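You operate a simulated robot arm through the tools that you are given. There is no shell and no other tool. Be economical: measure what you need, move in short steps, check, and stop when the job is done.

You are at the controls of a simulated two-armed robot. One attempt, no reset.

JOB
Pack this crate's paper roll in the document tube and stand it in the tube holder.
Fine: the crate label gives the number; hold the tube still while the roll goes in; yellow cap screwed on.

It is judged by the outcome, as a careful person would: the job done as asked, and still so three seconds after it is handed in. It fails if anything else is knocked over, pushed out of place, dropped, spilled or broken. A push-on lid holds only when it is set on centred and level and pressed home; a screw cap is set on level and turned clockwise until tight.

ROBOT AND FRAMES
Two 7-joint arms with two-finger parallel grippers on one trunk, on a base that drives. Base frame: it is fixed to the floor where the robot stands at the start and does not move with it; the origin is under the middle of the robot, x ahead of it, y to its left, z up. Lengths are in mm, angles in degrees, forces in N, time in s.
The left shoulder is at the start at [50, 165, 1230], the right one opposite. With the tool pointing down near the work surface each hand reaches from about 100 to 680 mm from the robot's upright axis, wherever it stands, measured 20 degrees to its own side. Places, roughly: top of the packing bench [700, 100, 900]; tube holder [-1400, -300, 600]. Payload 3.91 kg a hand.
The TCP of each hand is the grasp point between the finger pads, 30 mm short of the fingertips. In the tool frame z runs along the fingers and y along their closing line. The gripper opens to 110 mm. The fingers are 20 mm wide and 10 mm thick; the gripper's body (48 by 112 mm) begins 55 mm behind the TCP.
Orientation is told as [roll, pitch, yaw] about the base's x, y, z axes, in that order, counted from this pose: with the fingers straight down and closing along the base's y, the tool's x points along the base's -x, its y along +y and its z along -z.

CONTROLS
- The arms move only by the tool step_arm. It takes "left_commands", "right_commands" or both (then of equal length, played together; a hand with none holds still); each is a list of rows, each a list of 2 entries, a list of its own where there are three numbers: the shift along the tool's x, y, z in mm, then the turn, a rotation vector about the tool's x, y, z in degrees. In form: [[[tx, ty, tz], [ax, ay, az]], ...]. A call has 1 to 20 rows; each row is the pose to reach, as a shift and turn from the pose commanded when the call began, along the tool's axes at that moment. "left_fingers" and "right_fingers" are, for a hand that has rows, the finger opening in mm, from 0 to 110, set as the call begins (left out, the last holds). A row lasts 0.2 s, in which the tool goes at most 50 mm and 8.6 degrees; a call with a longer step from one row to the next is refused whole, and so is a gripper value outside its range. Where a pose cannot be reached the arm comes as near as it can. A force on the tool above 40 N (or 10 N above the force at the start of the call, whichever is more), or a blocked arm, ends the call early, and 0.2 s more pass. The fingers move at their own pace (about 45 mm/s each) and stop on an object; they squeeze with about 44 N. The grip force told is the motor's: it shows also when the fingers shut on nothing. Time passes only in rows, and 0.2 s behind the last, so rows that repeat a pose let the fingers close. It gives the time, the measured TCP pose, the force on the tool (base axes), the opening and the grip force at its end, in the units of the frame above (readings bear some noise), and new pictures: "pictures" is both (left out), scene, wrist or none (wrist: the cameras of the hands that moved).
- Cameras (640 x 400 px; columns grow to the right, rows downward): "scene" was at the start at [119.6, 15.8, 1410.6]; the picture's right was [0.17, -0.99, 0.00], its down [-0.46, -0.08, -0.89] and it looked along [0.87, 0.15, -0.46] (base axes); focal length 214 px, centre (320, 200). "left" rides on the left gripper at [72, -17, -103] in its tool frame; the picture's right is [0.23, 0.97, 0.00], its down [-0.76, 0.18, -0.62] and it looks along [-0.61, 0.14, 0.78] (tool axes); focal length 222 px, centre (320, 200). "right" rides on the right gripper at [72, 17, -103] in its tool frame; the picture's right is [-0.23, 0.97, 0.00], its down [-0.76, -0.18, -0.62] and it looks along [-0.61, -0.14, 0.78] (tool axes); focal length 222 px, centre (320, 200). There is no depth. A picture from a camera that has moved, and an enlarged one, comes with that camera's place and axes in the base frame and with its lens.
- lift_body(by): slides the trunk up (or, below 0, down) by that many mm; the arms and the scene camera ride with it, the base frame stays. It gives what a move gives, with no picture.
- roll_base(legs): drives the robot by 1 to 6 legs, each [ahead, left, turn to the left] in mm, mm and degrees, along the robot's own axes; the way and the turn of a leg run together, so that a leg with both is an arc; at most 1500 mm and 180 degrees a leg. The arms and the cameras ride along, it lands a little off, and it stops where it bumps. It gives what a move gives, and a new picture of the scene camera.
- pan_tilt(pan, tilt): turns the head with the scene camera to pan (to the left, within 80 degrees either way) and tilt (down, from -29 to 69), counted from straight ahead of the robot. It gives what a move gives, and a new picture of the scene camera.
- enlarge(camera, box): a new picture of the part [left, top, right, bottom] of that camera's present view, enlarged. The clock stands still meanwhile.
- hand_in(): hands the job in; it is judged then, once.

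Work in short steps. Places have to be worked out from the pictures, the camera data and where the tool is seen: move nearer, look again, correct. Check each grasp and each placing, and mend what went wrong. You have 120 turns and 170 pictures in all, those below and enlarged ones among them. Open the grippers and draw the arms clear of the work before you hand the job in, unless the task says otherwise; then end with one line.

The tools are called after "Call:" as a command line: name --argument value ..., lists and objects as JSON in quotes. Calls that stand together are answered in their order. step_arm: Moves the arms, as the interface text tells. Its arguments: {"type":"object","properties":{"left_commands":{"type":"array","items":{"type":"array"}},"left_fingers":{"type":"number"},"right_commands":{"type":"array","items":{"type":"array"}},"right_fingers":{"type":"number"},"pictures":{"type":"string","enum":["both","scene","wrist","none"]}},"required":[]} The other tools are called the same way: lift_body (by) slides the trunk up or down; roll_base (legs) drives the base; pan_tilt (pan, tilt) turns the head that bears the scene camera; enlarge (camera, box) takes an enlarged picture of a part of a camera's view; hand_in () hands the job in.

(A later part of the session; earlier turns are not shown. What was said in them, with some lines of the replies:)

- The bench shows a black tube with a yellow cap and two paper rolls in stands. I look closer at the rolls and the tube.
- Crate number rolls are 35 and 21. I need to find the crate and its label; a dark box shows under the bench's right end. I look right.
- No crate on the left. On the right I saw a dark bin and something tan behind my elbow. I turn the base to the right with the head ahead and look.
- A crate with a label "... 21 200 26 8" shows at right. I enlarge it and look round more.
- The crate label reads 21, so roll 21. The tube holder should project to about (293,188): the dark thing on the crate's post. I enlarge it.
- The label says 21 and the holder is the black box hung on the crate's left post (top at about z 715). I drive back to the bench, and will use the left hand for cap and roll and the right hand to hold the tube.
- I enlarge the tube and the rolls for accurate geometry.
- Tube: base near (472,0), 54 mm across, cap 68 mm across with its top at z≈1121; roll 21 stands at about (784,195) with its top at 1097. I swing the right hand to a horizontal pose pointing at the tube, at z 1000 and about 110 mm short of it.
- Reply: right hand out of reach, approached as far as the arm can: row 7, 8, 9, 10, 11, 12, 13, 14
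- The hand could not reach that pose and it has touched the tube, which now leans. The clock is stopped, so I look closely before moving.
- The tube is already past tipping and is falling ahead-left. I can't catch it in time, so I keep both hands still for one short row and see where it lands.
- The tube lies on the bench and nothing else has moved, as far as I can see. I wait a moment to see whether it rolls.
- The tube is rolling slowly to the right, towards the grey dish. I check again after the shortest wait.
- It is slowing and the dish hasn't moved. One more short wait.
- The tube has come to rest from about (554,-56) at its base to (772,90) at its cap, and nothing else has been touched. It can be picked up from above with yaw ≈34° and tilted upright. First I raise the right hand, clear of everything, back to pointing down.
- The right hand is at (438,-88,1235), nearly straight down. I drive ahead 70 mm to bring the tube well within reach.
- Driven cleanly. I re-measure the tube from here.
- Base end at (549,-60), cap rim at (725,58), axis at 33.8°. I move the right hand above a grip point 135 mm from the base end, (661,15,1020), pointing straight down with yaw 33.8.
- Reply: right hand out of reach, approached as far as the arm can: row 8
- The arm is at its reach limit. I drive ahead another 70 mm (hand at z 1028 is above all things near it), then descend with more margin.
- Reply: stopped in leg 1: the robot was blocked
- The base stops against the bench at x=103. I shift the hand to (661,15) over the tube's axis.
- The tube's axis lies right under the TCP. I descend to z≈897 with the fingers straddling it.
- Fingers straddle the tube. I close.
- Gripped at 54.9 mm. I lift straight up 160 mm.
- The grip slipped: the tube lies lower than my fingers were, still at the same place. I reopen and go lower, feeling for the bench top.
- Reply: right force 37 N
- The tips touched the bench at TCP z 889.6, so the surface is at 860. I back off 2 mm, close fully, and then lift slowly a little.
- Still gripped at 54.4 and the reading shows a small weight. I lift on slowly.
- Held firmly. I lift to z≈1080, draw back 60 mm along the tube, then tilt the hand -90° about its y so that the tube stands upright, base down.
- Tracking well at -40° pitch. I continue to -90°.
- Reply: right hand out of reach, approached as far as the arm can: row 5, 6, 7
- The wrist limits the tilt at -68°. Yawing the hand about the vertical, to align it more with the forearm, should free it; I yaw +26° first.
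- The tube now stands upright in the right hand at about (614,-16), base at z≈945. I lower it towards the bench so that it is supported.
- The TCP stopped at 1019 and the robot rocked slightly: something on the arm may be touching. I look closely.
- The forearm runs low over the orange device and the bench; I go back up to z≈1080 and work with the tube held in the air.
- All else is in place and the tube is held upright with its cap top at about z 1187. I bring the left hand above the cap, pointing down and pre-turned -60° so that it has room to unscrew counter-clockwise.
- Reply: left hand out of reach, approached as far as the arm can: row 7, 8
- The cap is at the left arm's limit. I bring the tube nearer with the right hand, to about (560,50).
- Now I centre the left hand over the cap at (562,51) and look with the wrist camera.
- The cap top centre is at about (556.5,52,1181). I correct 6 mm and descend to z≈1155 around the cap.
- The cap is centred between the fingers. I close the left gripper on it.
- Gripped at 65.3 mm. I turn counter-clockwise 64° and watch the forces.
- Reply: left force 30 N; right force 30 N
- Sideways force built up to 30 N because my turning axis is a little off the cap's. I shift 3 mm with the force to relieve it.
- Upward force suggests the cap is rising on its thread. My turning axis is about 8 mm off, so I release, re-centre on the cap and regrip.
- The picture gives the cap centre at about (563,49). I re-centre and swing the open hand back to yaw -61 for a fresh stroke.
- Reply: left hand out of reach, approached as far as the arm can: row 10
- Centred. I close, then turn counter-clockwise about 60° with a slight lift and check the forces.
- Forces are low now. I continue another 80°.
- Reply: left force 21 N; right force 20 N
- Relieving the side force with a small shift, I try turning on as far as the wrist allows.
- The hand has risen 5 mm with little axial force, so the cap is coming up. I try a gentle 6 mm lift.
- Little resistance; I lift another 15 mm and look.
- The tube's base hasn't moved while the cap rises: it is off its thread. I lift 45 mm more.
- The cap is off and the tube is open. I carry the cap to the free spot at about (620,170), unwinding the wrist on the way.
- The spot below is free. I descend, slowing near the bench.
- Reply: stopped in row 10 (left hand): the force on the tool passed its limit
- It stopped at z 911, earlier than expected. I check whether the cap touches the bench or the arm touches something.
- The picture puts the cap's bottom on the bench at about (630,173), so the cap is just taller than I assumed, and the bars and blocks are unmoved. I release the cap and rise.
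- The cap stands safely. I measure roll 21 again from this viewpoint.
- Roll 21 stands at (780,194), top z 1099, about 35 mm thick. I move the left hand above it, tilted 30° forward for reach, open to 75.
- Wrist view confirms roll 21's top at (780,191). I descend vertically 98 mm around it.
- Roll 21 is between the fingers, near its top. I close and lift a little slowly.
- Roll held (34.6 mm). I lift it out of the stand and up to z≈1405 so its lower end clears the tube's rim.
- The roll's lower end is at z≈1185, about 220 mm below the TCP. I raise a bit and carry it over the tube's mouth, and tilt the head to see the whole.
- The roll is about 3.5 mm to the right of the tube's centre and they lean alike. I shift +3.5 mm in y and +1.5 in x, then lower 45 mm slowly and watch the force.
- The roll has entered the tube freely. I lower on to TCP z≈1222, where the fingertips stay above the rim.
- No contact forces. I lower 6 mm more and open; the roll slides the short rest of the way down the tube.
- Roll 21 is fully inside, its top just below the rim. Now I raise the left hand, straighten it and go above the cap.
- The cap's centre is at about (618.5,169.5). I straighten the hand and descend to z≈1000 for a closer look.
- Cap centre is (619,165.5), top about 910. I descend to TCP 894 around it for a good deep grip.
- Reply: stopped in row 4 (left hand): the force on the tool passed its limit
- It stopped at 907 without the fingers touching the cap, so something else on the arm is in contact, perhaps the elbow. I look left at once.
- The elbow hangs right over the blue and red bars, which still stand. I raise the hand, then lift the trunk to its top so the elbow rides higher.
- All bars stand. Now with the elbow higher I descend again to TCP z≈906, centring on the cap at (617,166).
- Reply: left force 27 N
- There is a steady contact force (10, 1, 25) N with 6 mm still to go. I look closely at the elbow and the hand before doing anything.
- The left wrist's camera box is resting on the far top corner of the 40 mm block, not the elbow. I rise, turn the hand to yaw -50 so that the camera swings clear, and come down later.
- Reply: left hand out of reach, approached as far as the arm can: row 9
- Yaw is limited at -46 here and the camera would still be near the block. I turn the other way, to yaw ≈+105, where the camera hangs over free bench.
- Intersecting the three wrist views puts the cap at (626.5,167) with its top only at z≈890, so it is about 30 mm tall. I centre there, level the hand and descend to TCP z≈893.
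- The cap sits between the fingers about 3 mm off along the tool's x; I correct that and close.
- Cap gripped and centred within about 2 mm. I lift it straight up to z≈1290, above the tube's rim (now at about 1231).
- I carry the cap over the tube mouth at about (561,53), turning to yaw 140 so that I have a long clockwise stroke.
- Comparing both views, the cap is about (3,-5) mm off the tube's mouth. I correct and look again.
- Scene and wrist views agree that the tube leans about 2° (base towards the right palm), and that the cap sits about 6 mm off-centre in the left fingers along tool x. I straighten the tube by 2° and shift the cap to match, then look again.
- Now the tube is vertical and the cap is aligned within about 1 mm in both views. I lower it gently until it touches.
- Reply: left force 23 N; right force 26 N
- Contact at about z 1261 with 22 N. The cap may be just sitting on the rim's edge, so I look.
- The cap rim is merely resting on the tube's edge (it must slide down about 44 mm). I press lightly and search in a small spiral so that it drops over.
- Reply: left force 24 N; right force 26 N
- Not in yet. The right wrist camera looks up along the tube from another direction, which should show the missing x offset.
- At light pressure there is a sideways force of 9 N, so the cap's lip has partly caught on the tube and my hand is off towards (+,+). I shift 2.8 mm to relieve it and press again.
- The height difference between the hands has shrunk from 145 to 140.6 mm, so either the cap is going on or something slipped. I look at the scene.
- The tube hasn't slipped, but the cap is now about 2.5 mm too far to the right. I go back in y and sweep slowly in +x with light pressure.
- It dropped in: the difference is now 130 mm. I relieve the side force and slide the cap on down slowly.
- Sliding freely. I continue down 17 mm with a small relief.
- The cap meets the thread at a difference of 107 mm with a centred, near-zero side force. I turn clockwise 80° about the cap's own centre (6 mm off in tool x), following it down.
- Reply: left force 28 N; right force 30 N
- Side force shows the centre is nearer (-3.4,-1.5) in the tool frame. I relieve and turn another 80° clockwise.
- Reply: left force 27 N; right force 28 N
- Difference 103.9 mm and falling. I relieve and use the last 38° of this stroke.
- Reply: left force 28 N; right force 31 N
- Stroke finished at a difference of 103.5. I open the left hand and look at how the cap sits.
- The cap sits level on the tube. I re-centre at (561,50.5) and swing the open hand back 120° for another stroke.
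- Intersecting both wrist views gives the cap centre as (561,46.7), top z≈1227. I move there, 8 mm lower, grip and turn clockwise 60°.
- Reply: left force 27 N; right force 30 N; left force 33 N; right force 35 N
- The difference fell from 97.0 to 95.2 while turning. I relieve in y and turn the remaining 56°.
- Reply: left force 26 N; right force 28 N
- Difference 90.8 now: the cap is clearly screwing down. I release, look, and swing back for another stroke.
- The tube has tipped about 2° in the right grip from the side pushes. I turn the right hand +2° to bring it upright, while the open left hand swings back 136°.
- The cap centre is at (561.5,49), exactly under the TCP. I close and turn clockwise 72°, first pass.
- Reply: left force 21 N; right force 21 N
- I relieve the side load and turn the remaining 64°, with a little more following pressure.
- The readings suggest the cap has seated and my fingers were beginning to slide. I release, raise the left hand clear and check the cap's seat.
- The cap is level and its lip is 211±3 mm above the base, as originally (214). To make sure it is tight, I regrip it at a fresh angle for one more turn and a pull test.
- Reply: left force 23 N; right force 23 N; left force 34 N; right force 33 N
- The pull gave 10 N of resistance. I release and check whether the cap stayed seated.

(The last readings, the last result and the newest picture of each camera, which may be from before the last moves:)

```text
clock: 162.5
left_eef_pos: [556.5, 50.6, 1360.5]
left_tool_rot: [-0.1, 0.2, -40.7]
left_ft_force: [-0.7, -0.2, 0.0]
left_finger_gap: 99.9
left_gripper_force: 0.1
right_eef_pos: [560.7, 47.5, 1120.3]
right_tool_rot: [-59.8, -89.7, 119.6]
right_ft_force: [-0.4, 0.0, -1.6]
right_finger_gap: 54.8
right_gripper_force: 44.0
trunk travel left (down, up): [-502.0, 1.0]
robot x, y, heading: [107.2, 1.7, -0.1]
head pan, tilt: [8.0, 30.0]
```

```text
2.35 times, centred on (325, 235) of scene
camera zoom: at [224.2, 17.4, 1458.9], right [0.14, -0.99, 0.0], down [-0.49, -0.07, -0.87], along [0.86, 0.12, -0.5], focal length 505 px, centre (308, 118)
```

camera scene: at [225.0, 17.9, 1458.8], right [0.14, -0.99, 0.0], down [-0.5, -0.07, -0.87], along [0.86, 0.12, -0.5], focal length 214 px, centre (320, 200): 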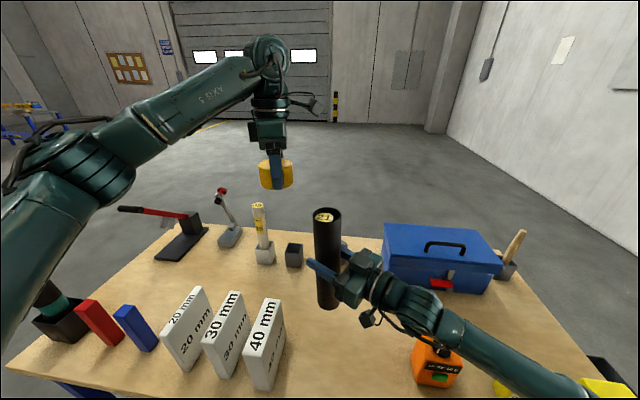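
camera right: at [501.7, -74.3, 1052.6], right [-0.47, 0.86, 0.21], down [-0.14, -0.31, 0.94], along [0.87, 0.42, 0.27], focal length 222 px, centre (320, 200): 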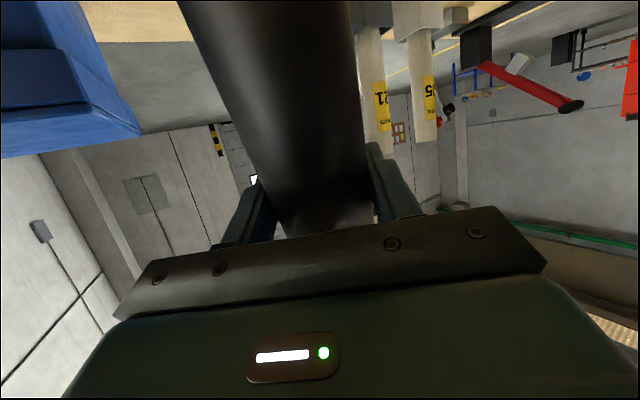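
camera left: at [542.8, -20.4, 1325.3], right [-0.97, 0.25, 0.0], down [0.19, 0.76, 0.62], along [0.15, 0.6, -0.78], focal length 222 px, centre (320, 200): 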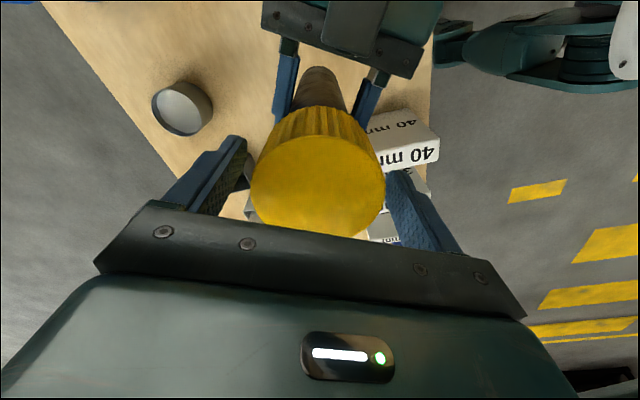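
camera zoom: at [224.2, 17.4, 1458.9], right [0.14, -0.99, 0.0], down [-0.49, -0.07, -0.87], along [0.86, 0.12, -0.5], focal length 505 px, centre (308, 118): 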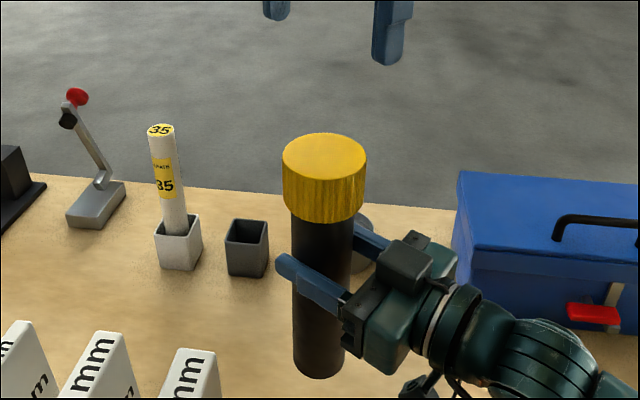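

The cap and tube look unchanged after the pull: level, seated and held. I move the left hand aside, then drive back from the bench and turn towards the crate.

Call:
step_arm --left_commands '[[[44, 20, 0], [0, 0, 0]], [[88, 41, 0], [0, 0, 0]], [[131, 61, 0], [0, 0, 0]], [[175, 82, 0], [0, 0, 0]], [[219, 102, 0], [0, 0, 0]]]' --left_fingers 60 --pictures "none"

Call:
roll_base --legs '[[-400, 0, 0], [0, 0, 150]]'

```text
clock: 163.7
left_eef_pos: [455.8, 273.2, 1360.1]
left_tool_rot: [0.0, 0.0, -40.7]
left_ft_force: [-0.2, 0.4, 0.5]
left_finger_gap: 59.9
left_gripper_force: 0.0
right_eef_pos: [560.3, 50.2, 1120.5]
right_tool_rot: [-55.1, -89.7, 114.6]
right_ft_force: [0.2, -0.3, -2.2]
right_finger_gap: 55.0
right_gripper_force: 43.8
trunk travel left (down, up): [-502.0, 1.0]
robot x, y, heading: [104.5, 6.0, -0.1]
head pan, tilt: [8.0, 30.0]
```

```text
clock: 172.4
left_eef_pos: [-734.5, -44.3, 1359.8]
left_tool_rot: [0.1, 0.1, 108.9]
left_ft_force: [0.5, 1.5, 0.6]
left_finger_gap: 59.7
left_gripper_force: 0.1
right_eef_pos: [-709.5, 200.2, 1119.0]
right_tool_rot: [-46.9, -89.8, -104.0]
right_ft_force: [0.3, -0.1, -1.5]
right_finger_gap: 55.2
right_gripper_force: 44.3
trunk travel left (down, up): [-502.0, 1.0]
robot x, y, heading: [-295.4, 4.8, 149.1]
head pan, tilt: [8.0, 30.0]
camera scene: at [-403.7, 55.7, 1458.8], right [0.38, 0.92, 0.0], down [0.46, -0.19, -0.87], along [-0.8, 0.33, -0.5], focal length 214 px, centre (320, 200)
```

scene: 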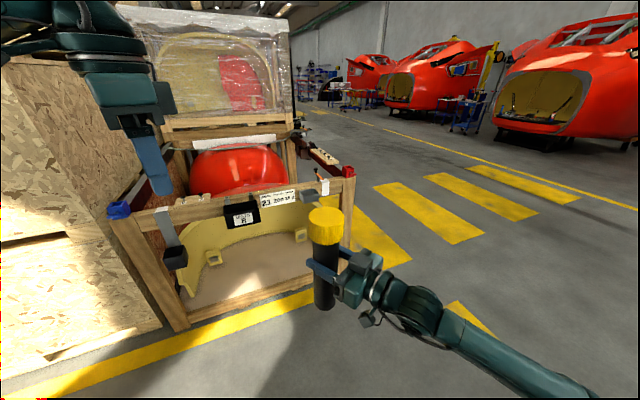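

The tube rides well and the holder is in view at (173,255). I enlarge it to measure.

Call:
enlarge --camera "scene" --box '[100, 180, 280, 320]'

```text
2.86 times, centred on (190, 250) of scene
camera zoom: at [-403.7, 55.7, 1458.8], right [0.38, 0.92, 0.0], down [0.46, -0.19, -0.87], along [-0.8, 0.33, -0.5], focal length 613 px, centre (691, 57)
```

zoom: 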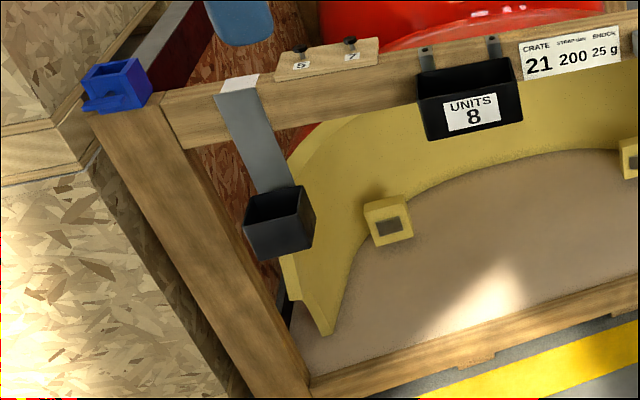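

Triangulating from two views gives the holder's opening at about (-1425,-303,694). I drive so that the tube stands about 150 mm short of it, still high.

Call:
roll_base --legs '[[226, 718, 1]]'

```text
clock: 176.4
left_eef_pos: [-1286.1, -559.8, 1359.8]
left_tool_rot: [0.0, 0.1, 110.0]
left_ft_force: [-0.4, -0.2, -0.2]
left_finger_gap: 59.8
left_gripper_force: 0.0
right_eef_pos: [-1265.5, -314.7, 1120.6]
right_tool_rot: [-41.9, -89.8, -107.8]
right_ft_force: [0.3, 0.3, -2.4]
right_finger_gap: 55.2
right_gripper_force: 44.2
trunk travel left (down, up): [-502.0, 1.0]
robot x, y, heading: [-848.7, -501.9, 150.5]
head pan, tilt: [8.0, 30.0]
camera scene: at [-957.4, -453.1, 1458.8], right [0.37, 0.93, 0.0], down [0.47, -0.18, -0.87], along [-0.81, 0.32, -0.5], focal length 214 px, centre (320, 200)
```

scene: 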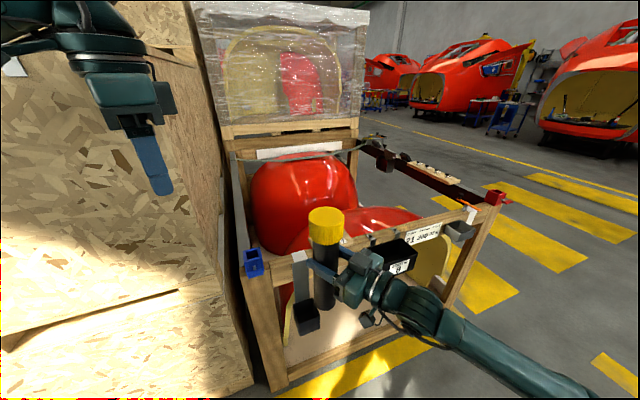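

Now at 150 mm standoff. I measure the holder again from here before lowering.

Call:
enlarge --camera "scene" --box '[240, 200, 400, 345]'

Call:
lift_body --by -200

Call:
pan_tilt --pan 15 --tilt 40

```text
2.76 times, centred on (320, 272) of scene
camera zoom: at [-957.4, -453.1, 1458.8], right [0.37, 0.93, 0.0], down [0.47, -0.18, -0.87], along [-0.81, 0.32, -0.5], focal length 592 px, centre (320, 0)
```

zoom: 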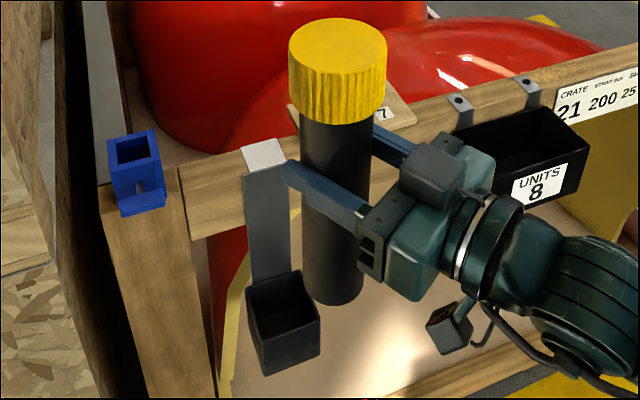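

```text
clock: 178.6
left_eef_pos: [-1285.1, -560.6, 1159.6]
left_tool_rot: [0.0, 0.1, 110.0]
left_ft_force: [1.0, 0.1, 0.7]
left_finger_gap: 60.0
left_gripper_force: 0.1
right_eef_pos: [-1265.7, -314.2, 920.5]
right_tool_rot: [-43.8, -89.8, -106.2]
right_ft_force: [-0.4, -0.8, -1.9]
right_finger_gap: 55.3
right_gripper_force: 43.8
trunk travel left (down, up): [-302.0, 201.0]
robot x, y, heading: [-845.4, -503.3, 150.6]
head pan, tilt: [8.0, 30.0]
```

```text
clock: 179.3
left_eef_pos: [-1286.1, -560.0, 1159.1]
left_tool_rot: [0.0, 0.1, 110.0]
left_ft_force: [0.4, 0.2, -0.3]
left_finger_gap: 60.2
left_gripper_force: 0.0
right_eef_pos: [-1265.3, -314.1, 920.1]
right_tool_rot: [-41.5, -89.8, -108.3]
right_ft_force: [0.5, 0.7, -2.1]
right_finger_gap: 54.9
right_gripper_force: 43.5
trunk travel left (down, up): [-302.0, 201.0]
robot x, y, heading: [-846.0, -498.8, 150.3]
head pan, tilt: [15.0, 40.0]
camera scene: at [-955.3, -464.7, 1243.5], right [0.25, 0.97, 0.0], down [0.62, -0.16, -0.77], along [-0.74, 0.19, -0.64], focal length 214 px, centre (320, 200)
```

scene: 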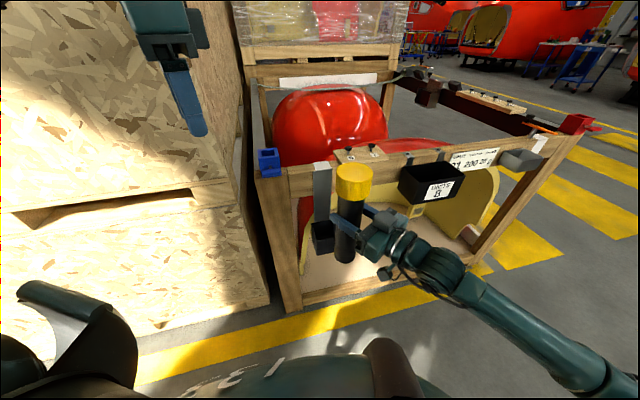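

Call:
enlarge --camera "scene" --box '[270, 150, 410, 270]'

```text
3.33 times, centred on (340, 210) of scene
camera zoom: at [-955.3, -464.7, 1243.5], right [0.25, 0.97, 0.0], down [0.62, -0.16, -0.77], along [-0.74, 0.19, -0.64], focal length 715 px, centre (253, 167)
```

zoom: 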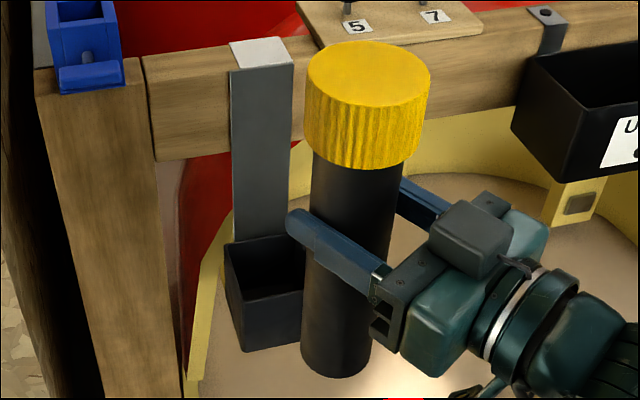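

The opening is at about (-1433,-321,693) and about 67 mm wide, so it is a close fit. I first draw the left hand back, then drive the tube above the box.

Call:
step_arm --left_commands '[[[26, -33, -20], [0, 0, 0]], [[52, -66, -40], [0, 0, 0]], [[78, -99, -60], [0, 0, 0]]]' --pictures "none"

Call:
roll_base --legs '[[142, 89, 0]]'

Call:
enlarge --camera "scene" --box '[270, 150, 410, 270]'

```text
clock: 180.1
left_eef_pos: [-1164.6, -599.8, 1218.4]
left_tool_rot: [0.0, 0.1, 110.0]
left_ft_force: [-0.3, 0.4, 0.1]
left_finger_gap: 60.0
left_gripper_force: 0.1
right_eef_pos: [-1265.6, -314.9, 920.5]
right_tool_rot: [-52.6, -89.8, -97.4]
right_ft_force: [-0.2, 0.3, -2.6]
right_finger_gap: 55.0
right_gripper_force: 43.7
trunk travel left (down, up): [-302.0, 201.0]
robot x, y, heading: [-850.2, -501.1, 150.5]
head pan, tilt: [15.0, 40.0]
```

```text
clock: 181.6
left_eef_pos: [-1333.7, -604.6, 1218.9]
left_tool_rot: [0.2, 0.2, 109.8]
left_ft_force: [0.3, 0.2, 0.0]
left_finger_gap: 60.0
left_gripper_force: 0.0
right_eef_pos: [-1432.7, -320.3, 919.1]
right_tool_rot: [-33.3, -89.8, -116.8]
right_ft_force: [0.5, 0.0, -2.4]
right_finger_gap: 55.0
right_gripper_force: 44.4
trunk travel left (down, up): [-302.0, 201.0]
robot x, y, heading: [-1011.9, -508.7, 150.5]
head pan, tilt: [15.0, 40.0]
camera scene: at [-1122.3, -470.8, 1243.4], right [0.25, 0.97, 0.0], down [0.62, -0.16, -0.77], along [-0.74, 0.19, -0.64], focal length 214 px, centre (320, 200)
```

scene: 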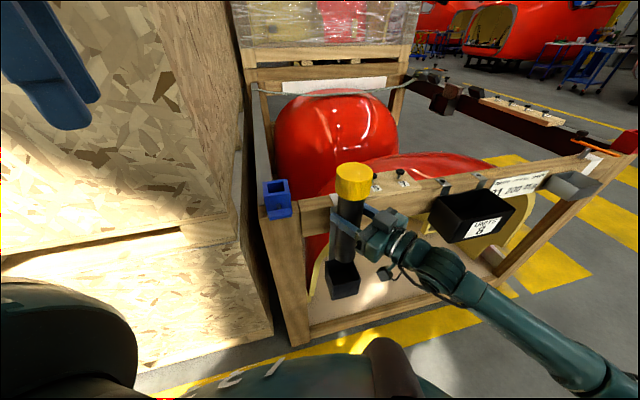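

```text
3.33 times, centred on (340, 210) of scene
camera zoom: at [-1122.3, -470.8, 1243.4], right [0.25, 0.97, 0.0], down [0.62, -0.16, -0.77], along [-0.74, 0.19, -0.64], focal length 715 px, centre (253, 167)
```

zoom: 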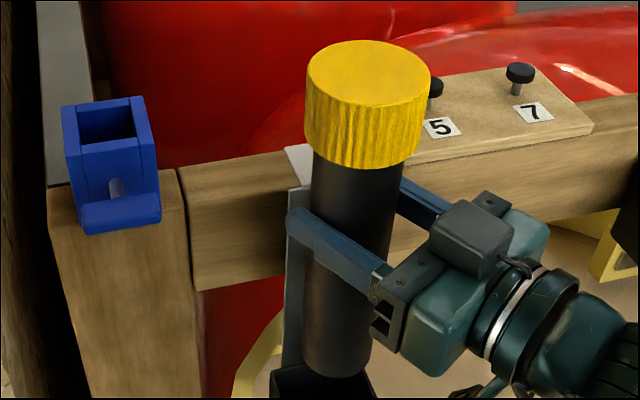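

The tube hangs above the box. I look at the base and the opening closely.

Call:
enlarge --camera "scene" --box '[300, 210, 400, 310]'

Call:
enlarge --camera "right" --box '[160, 0, 480, 230]'

```text
4.00 times, centred on (350, 260) of scene
camera zoom: at [-1122.3, -470.8, 1243.4], right [0.25, 0.97, 0.0], down [0.62, -0.16, -0.77], along [-0.74, 0.19, -0.64], focal length 858 px, centre (200, -40)
```

zoom: 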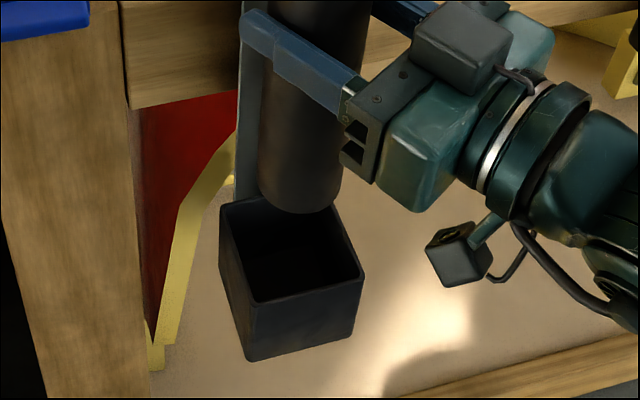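

```text
1.74 times, centred on (320, 115) of right
camera zoom: at [-1334.0, -283.7, 849.0], right [0.49, -0.84, 0.23], down [0.45, 0.46, 0.76], along [-0.75, -0.27, 0.6], focal length 386 px, centre (320, 348)
```

zoom: 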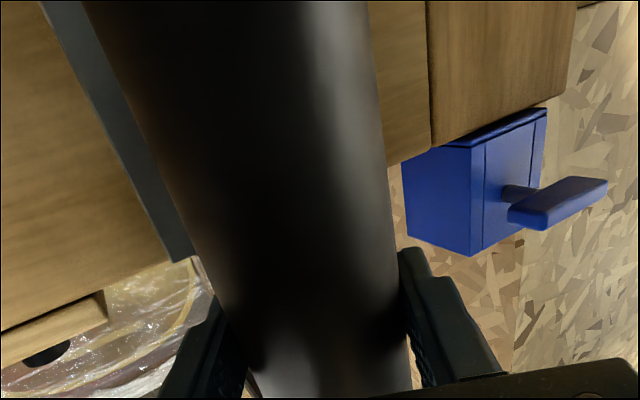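

In this view the opening's centre is about (-1435,-316) with an inner width near 75 mm, and the tube's base is about (-1427,-327). I shift (-7,+9) mm and lower to just above the box.

Call:
step_arm --right_commands '[[[0, -5, 1], [0, 0, 0]], [[0, -11, 1.5], [0, 0, 0]]]' --pictures "none"

Call:
lift_body --by -78

Call:
enlarge --camera "scene" --box '[300, 210, 400, 310]'

```text
clock: 182.2
left_eef_pos: [-1332.8, -603.8, 1218.6]
left_tool_rot: [0.1, 0.0, 109.8]
left_ft_force: [0.4, -0.3, -0.3]
left_finger_gap: 60.1
left_gripper_force: 0.0
right_eef_pos: [-1438.3, -311.7, 918.8]
right_tool_rot: [-35.2, -89.7, -114.9]
right_ft_force: [-0.2, -0.1, -2.7]
right_finger_gap: 55.1
right_gripper_force: 44.4
trunk travel left (down, up): [-302.0, 201.0]
robot x, y, heading: [-1012.5, -511.9, 150.2]
head pan, tilt: [15.0, 40.0]
```

```text
clock: 183.3
left_eef_pos: [-1332.8, -604.2, 1141.3]
left_tool_rot: [-0.1, 0.0, 109.8]
left_ft_force: [-0.2, 0.6, -0.5]
left_finger_gap: 59.8
left_gripper_force: 0.1
right_eef_pos: [-1438.3, -311.1, 842.5]
right_tool_rot: [-43.7, -89.8, -106.1]
right_ft_force: [0.2, 0.2, -1.2]
right_finger_gap: 55.4
right_gripper_force: 44.1
trunk travel left (down, up): [-224.0, 279.0]
robot x, y, heading: [-1011.9, -506.2, 150.0]
head pan, tilt: [15.0, 40.0]
```

```text
4.00 times, centred on (350, 260) of scene
camera zoom: at [-1121.6, -470.8, 1165.5], right [0.25, 0.97, 0.0], down [0.62, -0.16, -0.77], along [-0.74, 0.19, -0.64], focal length 858 px, centre (200, -40)
```

zoom: 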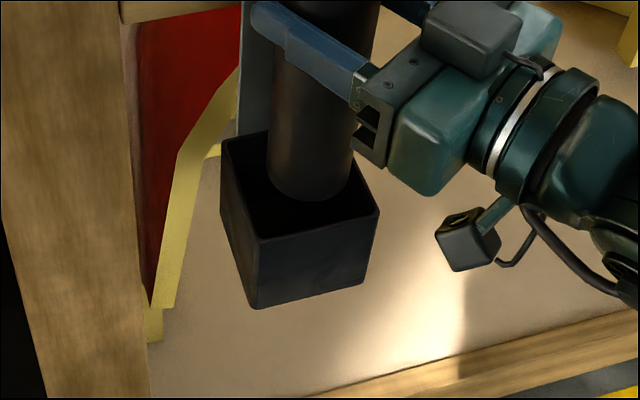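

The tube's base is right at the opening level and now about 8 mm too far to the right (+y). I shift back (0,-8) and check.

Call:
step_arm --right_commands '[[[0, 3.5, 2], [0, 0, 0]], [[0, 6.9, 4], [0, 0, 0]]]' --pictures "none"

Call:
enlarge --camera "scene" --box '[300, 210, 400, 310]'

```text
clock: 183.9
left_eef_pos: [-1334.0, -603.7, 1140.1]
left_tool_rot: [0.0, -0.1, 109.8]
left_ft_force: [-0.6, 0.0, 0.5]
left_finger_gap: 60.0
left_gripper_force: 0.0
right_eef_pos: [-1437.8, -318.8, 843.3]
right_tool_rot: [-43.7, -89.8, -106.4]
right_ft_force: [-0.5, 0.3, -1.9]
right_finger_gap: 55.2
right_gripper_force: 44.1
trunk travel left (down, up): [-224.0, 279.0]
robot x, y, heading: [-1014.9, -506.3, 150.2]
head pan, tilt: [15.0, 40.0]
```

```text
4.00 times, centred on (350, 260) of scene
camera zoom: at [-1121.7, -470.8, 1165.5], right [0.25, 0.97, 0.0], down [0.62, -0.16, -0.77], along [-0.74, 0.19, -0.64], focal length 858 px, centre (200, -40)
```

zoom: 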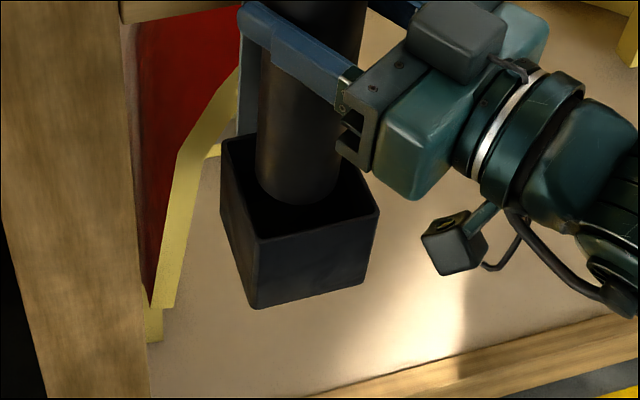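

Centred over the opening now. I lower the trunk 45 mm and check the forces.

Call:
lift_body --by -45

Call:
step_arm --right_commands '[[[4, 0, 0], [0, 0, 0]], [[8, 0, 0], [0, 0, 0]], [[12, 0, 0], [0, 0, 0]], [[16, 0, 0], [0, 0, 0]], [[20, 0, 0], [0, 0, 0]]]' --pictures "none"

Call:
enlarge --camera "scene" --box '[260, 130, 420, 290]'

```text
clock: 184.8
left_eef_pos: [-1333.8, -604.8, 1095.7]
left_tool_rot: [0.0, 0.1, 109.8]
left_ft_force: [0.8, 0.0, 0.5]
left_finger_gap: 60.2
left_gripper_force: 0.2
right_eef_pos: [-1438.0, -318.6, 797.4]
right_tool_rot: [-42.6, -89.8, -107.6]
right_ft_force: [0.5, 0.4, -2.6]
right_finger_gap: 55.3
right_gripper_force: 44.5
trunk travel left (down, up): [-179.0, 324.0]
robot x, y, heading: [-1014.9, -506.1, 150.5]
head pan, tilt: [15.0, 40.0]
```

```text
clock: 186.0
left_eef_pos: [-1333.4, -604.3, 1095.7]
left_tool_rot: [0.0, 0.1, 109.8]
left_ft_force: [0.3, 0.7, 0.2]
left_finger_gap: 60.0
left_gripper_force: 0.0
right_eef_pos: [-1438.0, -318.1, 777.0]
right_tool_rot: [-35.4, -89.8, -114.6]
right_ft_force: [-0.2, -0.4, -1.5]
right_finger_gap: 55.2
right_gripper_force: 44.4
trunk travel left (down, up): [-179.0, 324.0]
robot x, y, heading: [-1014.4, -505.9, 150.4]
head pan, tilt: [15.0, 40.0]
```

```text
2.50 times, centred on (340, 210) of scene
camera zoom: at [-1121.7, -470.8, 1120.5], right [0.25, 0.97, 0.0], down [0.62, -0.16, -0.77], along [-0.74, 0.19, -0.64], focal length 536 px, centre (270, 175)
```

zoom: 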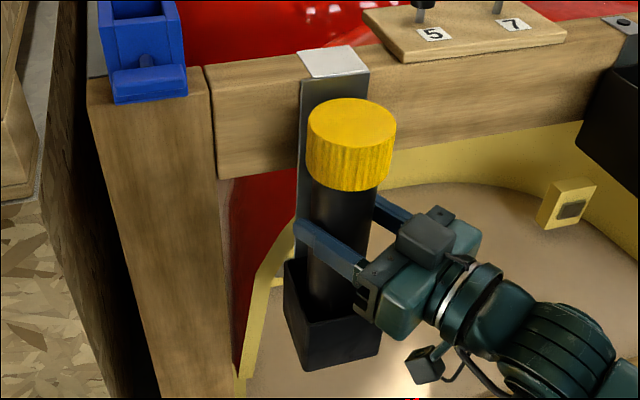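

The tube is sliding into the box freely. I go on down in small rows until it touches the floor of the holder.

Call:
step_arm --right_commands '[[[4, 0, 0], [0, 0, 0]], [[8, 0, 0], [0, 0, 0]], [[11, 0, 0], [0, 0, 0]], [[14, 0, 0], [0, 0, 0]]]' --pictures "none"

```text
clock: 187.0
left_eef_pos: [-1333.4, -604.1, 1095.8]
left_tool_rot: [0.0, 0.1, 109.7]
left_ft_force: [-0.1, -0.3, 0.2]
left_finger_gap: 60.0
left_gripper_force: 0.0
right_eef_pos: [-1438.2, -318.3, 762.4]
right_tool_rot: [-36.9, -89.8, -113.1]
right_ft_force: [0.4, -0.3, -2.5]
right_finger_gap: 55.0
right_gripper_force: 44.2
trunk travel left (down, up): [-179.0, 324.0]
robot x, y, heading: [-1012.2, -509.0, 150.4]
head pan, tilt: [15.0, 40.0]
```

Call:
step_arm --right_commands '[[[3, 0, 0], [0, 0, 0]], [[6, 0, 0], [0, 0, 0]], [[9, 0, 0], [0, 0, 0]], [[12, 0, 0], [0, 0, 0]], [[15, 0, 0], [0, 0, 0]], [[18, 0, 0], [0, 0, 0]]]' --pictures "scene"

```text
clock: 188.4
left_eef_pos: [-1331.7, -604.2, 1097.3]
left_tool_rot: [0.1, -0.1, 109.8]
left_ft_force: [0.3, 0.0, -0.6]
left_finger_gap: 60.0
left_gripper_force: 0.0
right_eef_pos: [-1438.1, -318.5, 753.9]
right_tool_rot: [-152.1, -88.9, 2.4]
right_ft_force: [2.0, 3.1, 34.0]
right_finger_gap: 55.0
right_gripper_force: 44.5
trunk travel left (down, up): [-179.0, 324.0]
robot x, y, heading: [-1016.9, -507.8, 150.6]
head pan, tilt: [15.0, 40.0]
camera scene: at [-1119.6, -471.6, 1121.3], right [0.25, 0.97, 0.0], down [0.62, -0.16, -0.77], along [-0.74, 0.19, -0.64], focal length 214 px, centre (320, 200)
```

scene: 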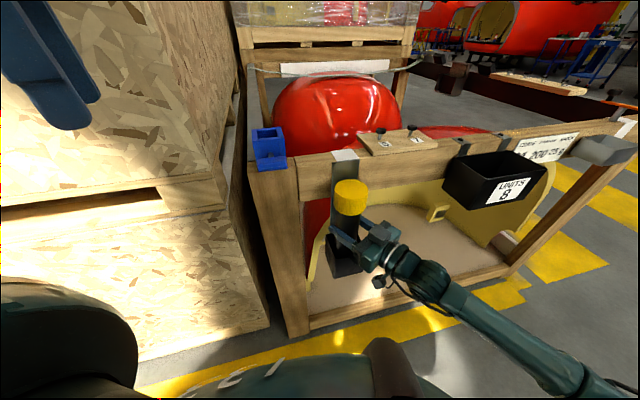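

The tube stands on the holder's floor (34 N). I relieve the pressure, then open the fingers modestly.

Call:
step_arm --right_commands '[[[-4, 0, 0], [0, 0, 0]], [[-7, 0, 0], [0, 0, 0]], [[-7, 0, 0], [0, 0, 0]]]' --pictures "none"

Call:
step_arm --right_commands '[[[0, 0, 0], [0, 0, 0]], [[0, 0, 0], [0, 0, 0]], [[0, 0, 0], [0, 0, 0]]]' --right_fingers 74 --pictures "none"

Call:
enlarge --camera "scene" --box '[270, 140, 420, 290]'

```text
clock: 189.2
left_eef_pos: [-1331.8, -605.6, 1095.7]
left_tool_rot: [0.1, 0.0, 109.8]
left_ft_force: [0.2, 0.8, -0.1]
left_finger_gap: 60.0
left_gripper_force: 0.2
right_eef_pos: [-1438.7, -319.4, 753.8]
right_tool_rot: [-114.7, -89.9, -35.1]
right_ft_force: [-5.8, -2.5, 16.1]
right_finger_gap: 55.1
right_gripper_force: 44.0
trunk travel left (down, up): [-179.0, 324.0]
robot x, y, heading: [-1012.7, -506.0, 150.2]
head pan, tilt: [15.0, 40.0]
```

```text
clock: 190.0
left_eef_pos: [-1333.5, -603.5, 1095.4]
left_tool_rot: [0.0, 0.1, 109.8]
left_ft_force: [0.1, -1.0, 0.1]
left_finger_gap: 60.2
left_gripper_force: 0.2
right_eef_pos: [-1436.1, -318.7, 746.3]
right_tool_rot: [16.4, -89.2, -166.4]
right_ft_force: [22.0, 3.1, -21.4]
right_finger_gap: 69.4
right_gripper_force: 0.1
trunk travel left (down, up): [-179.0, 324.0]
robot x, y, heading: [-1013.8, -503.8, 150.1]
head pan, tilt: [15.0, 40.0]
```

```text
2.67 times, centred on (345, 215) of scene
camera zoom: at [-1121.4, -470.0, 1120.1], right [0.25, 0.97, 0.0], down [0.62, -0.16, -0.77], along [-0.74, 0.19, -0.64], focal length 572 px, centre (253, 160)
```

zoom: 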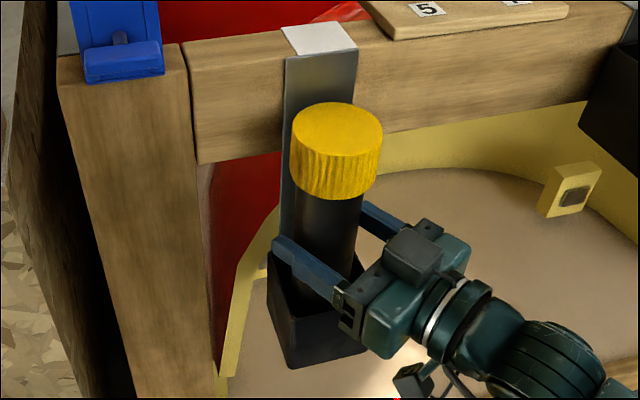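

One finger presses on the strap behind (22 N, blocked at 69 mm). I hold the opening at 66 and withdraw straight back along the fingers, gently.

Call:
step_arm --right_commands '[[[3, 0, 0], [0, 0, 0]], [[5, 0, -4], [0, 0, 0]], [[5, 0, -10], [0, 0, 0]], [[5, 0, -16], [0, 0, 0]]]' --right_fingers 66 --pictures "none"

Call:
enlarge --camera "scene" --box '[270, 140, 420, 290]'

```text
clock: 191.0
left_eef_pos: [-1333.9, -604.6, 1095.2]
left_tool_rot: [-0.1, -0.1, 109.8]
left_ft_force: [0.8, 0.7, 0.4]
left_finger_gap: 60.1
left_gripper_force: 0.0
right_eef_pos: [-1424.5, -310.5, 747.4]
right_tool_rot: [-85.1, -89.8, -65.0]
right_ft_force: [-0.5, -0.3, 0.0]
right_finger_gap: 65.8
right_gripper_force: 0.1
trunk travel left (down, up): [-179.0, 324.0]
robot x, y, heading: [-1015.9, -505.6, 150.4]
head pan, tilt: [15.0, 40.0]
```

```text
2.67 times, centred on (345, 215) of scene
camera zoom: at [-1121.6, -470.9, 1120.5], right [0.25, 0.97, 0.0], down [0.62, -0.16, -0.77], along [-0.74, 0.19, -0.64], focal length 572 px, centre (253, 160)
```

zoom: 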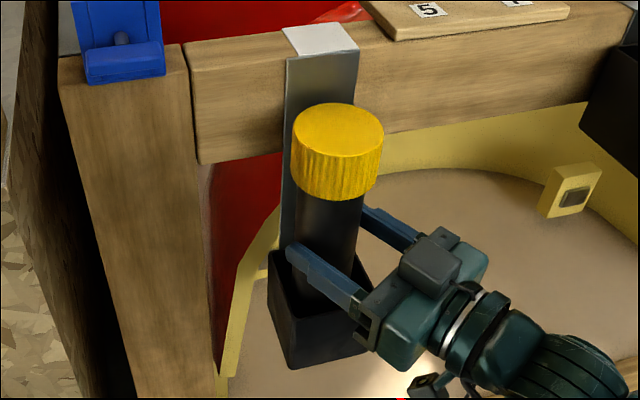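

Forces are now zero and the tube stays put in the holder. I withdraw fully along the fingers.

Call:
step_arm --right_commands '[[[0, 0, -15], [0, 0, 0]], [[0, 0, -35], [0, 0, 0]], [[0, 0, -60], [0, 0, 0]], [[0, 0, -85], [0, 0, 0]]]' --pictures "none"

Call:
roll_base --legs '[[-250, -120, 0]]'

Call:
enlarge --camera "scene" --box '[200, 100, 440, 300]'

```text
clock: 192.0
left_eef_pos: [-1332.5, -605.3, 1096.2]
left_tool_rot: [0.0, -0.1, 109.8]
left_ft_force: [-0.5, 0.3, -0.4]
left_finger_gap: 60.0
left_gripper_force: 0.1
right_eef_pos: [-1351.1, -268.6, 748.5]
right_tool_rot: [-48.1, -89.8, -101.8]
right_ft_force: [-0.4, 1.0, 0.0]
right_finger_gap: 66.0
right_gripper_force: 0.2
trunk travel left (down, up): [-179.0, 324.0]
robot x, y, heading: [-1010.8, -509.2, 150.3]
head pan, tilt: [15.0, 40.0]
```

```text
clock: 193.9
left_eef_pos: [-1056.5, -624.2, 1096.8]
left_tool_rot: [0.0, 0.0, 109.9]
left_ft_force: [-0.8, 0.1, 0.2]
left_finger_gap: 60.0
left_gripper_force: 0.1
right_eef_pos: [-1074.8, -286.8, 746.5]
right_tool_rot: [-45.8, -89.8, -104.2]
right_ft_force: [-0.3, -0.2, 1.0]
right_finger_gap: 66.1
right_gripper_force: 0.2
trunk travel left (down, up): [-179.0, 324.0]
robot x, y, heading: [-735.2, -525.2, 150.3]
head pan, tilt: [15.0, 40.0]
camera scene: at [-845.7, -490.1, 1120.5], right [0.25, 0.97, 0.0], down [0.62, -0.16, -0.77], along [-0.74, 0.19, -0.64], focal length 214 px, centre (320, 200)
```

scene: 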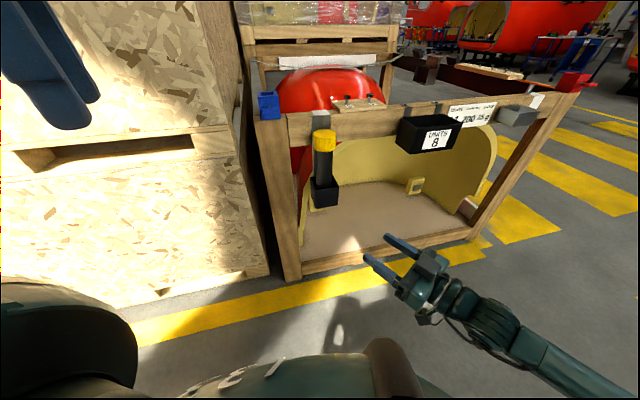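

```text
2.00 times, centred on (320, 200) of scene
camera zoom: at [-845.7, -490.1, 1120.5], right [0.25, 0.97, 0.0], down [0.62, -0.16, -0.77], along [-0.74, 0.19, -0.64], focal length 429 px, centre (320, 200)
```

zoom: 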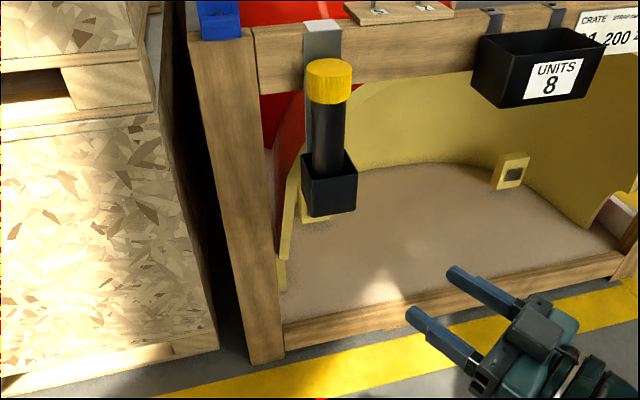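

The tube, with roll 21 in it and the yellow cap on, stands upright in the holder. Both hands are open and clear, and I hand the job in.

Call:
hand_in

```text
The job is handed in.
```

The crate label read 21, so I put roll 21 in the document tube, screwed the yellow cap back on, and stood the tube in the crate's holder. Early on I knocked the empty tube over; nothing else was knocked over or moved that I could see. Cap tightness isn't measured directly: I judged it from its seated height and a 10 N pull.
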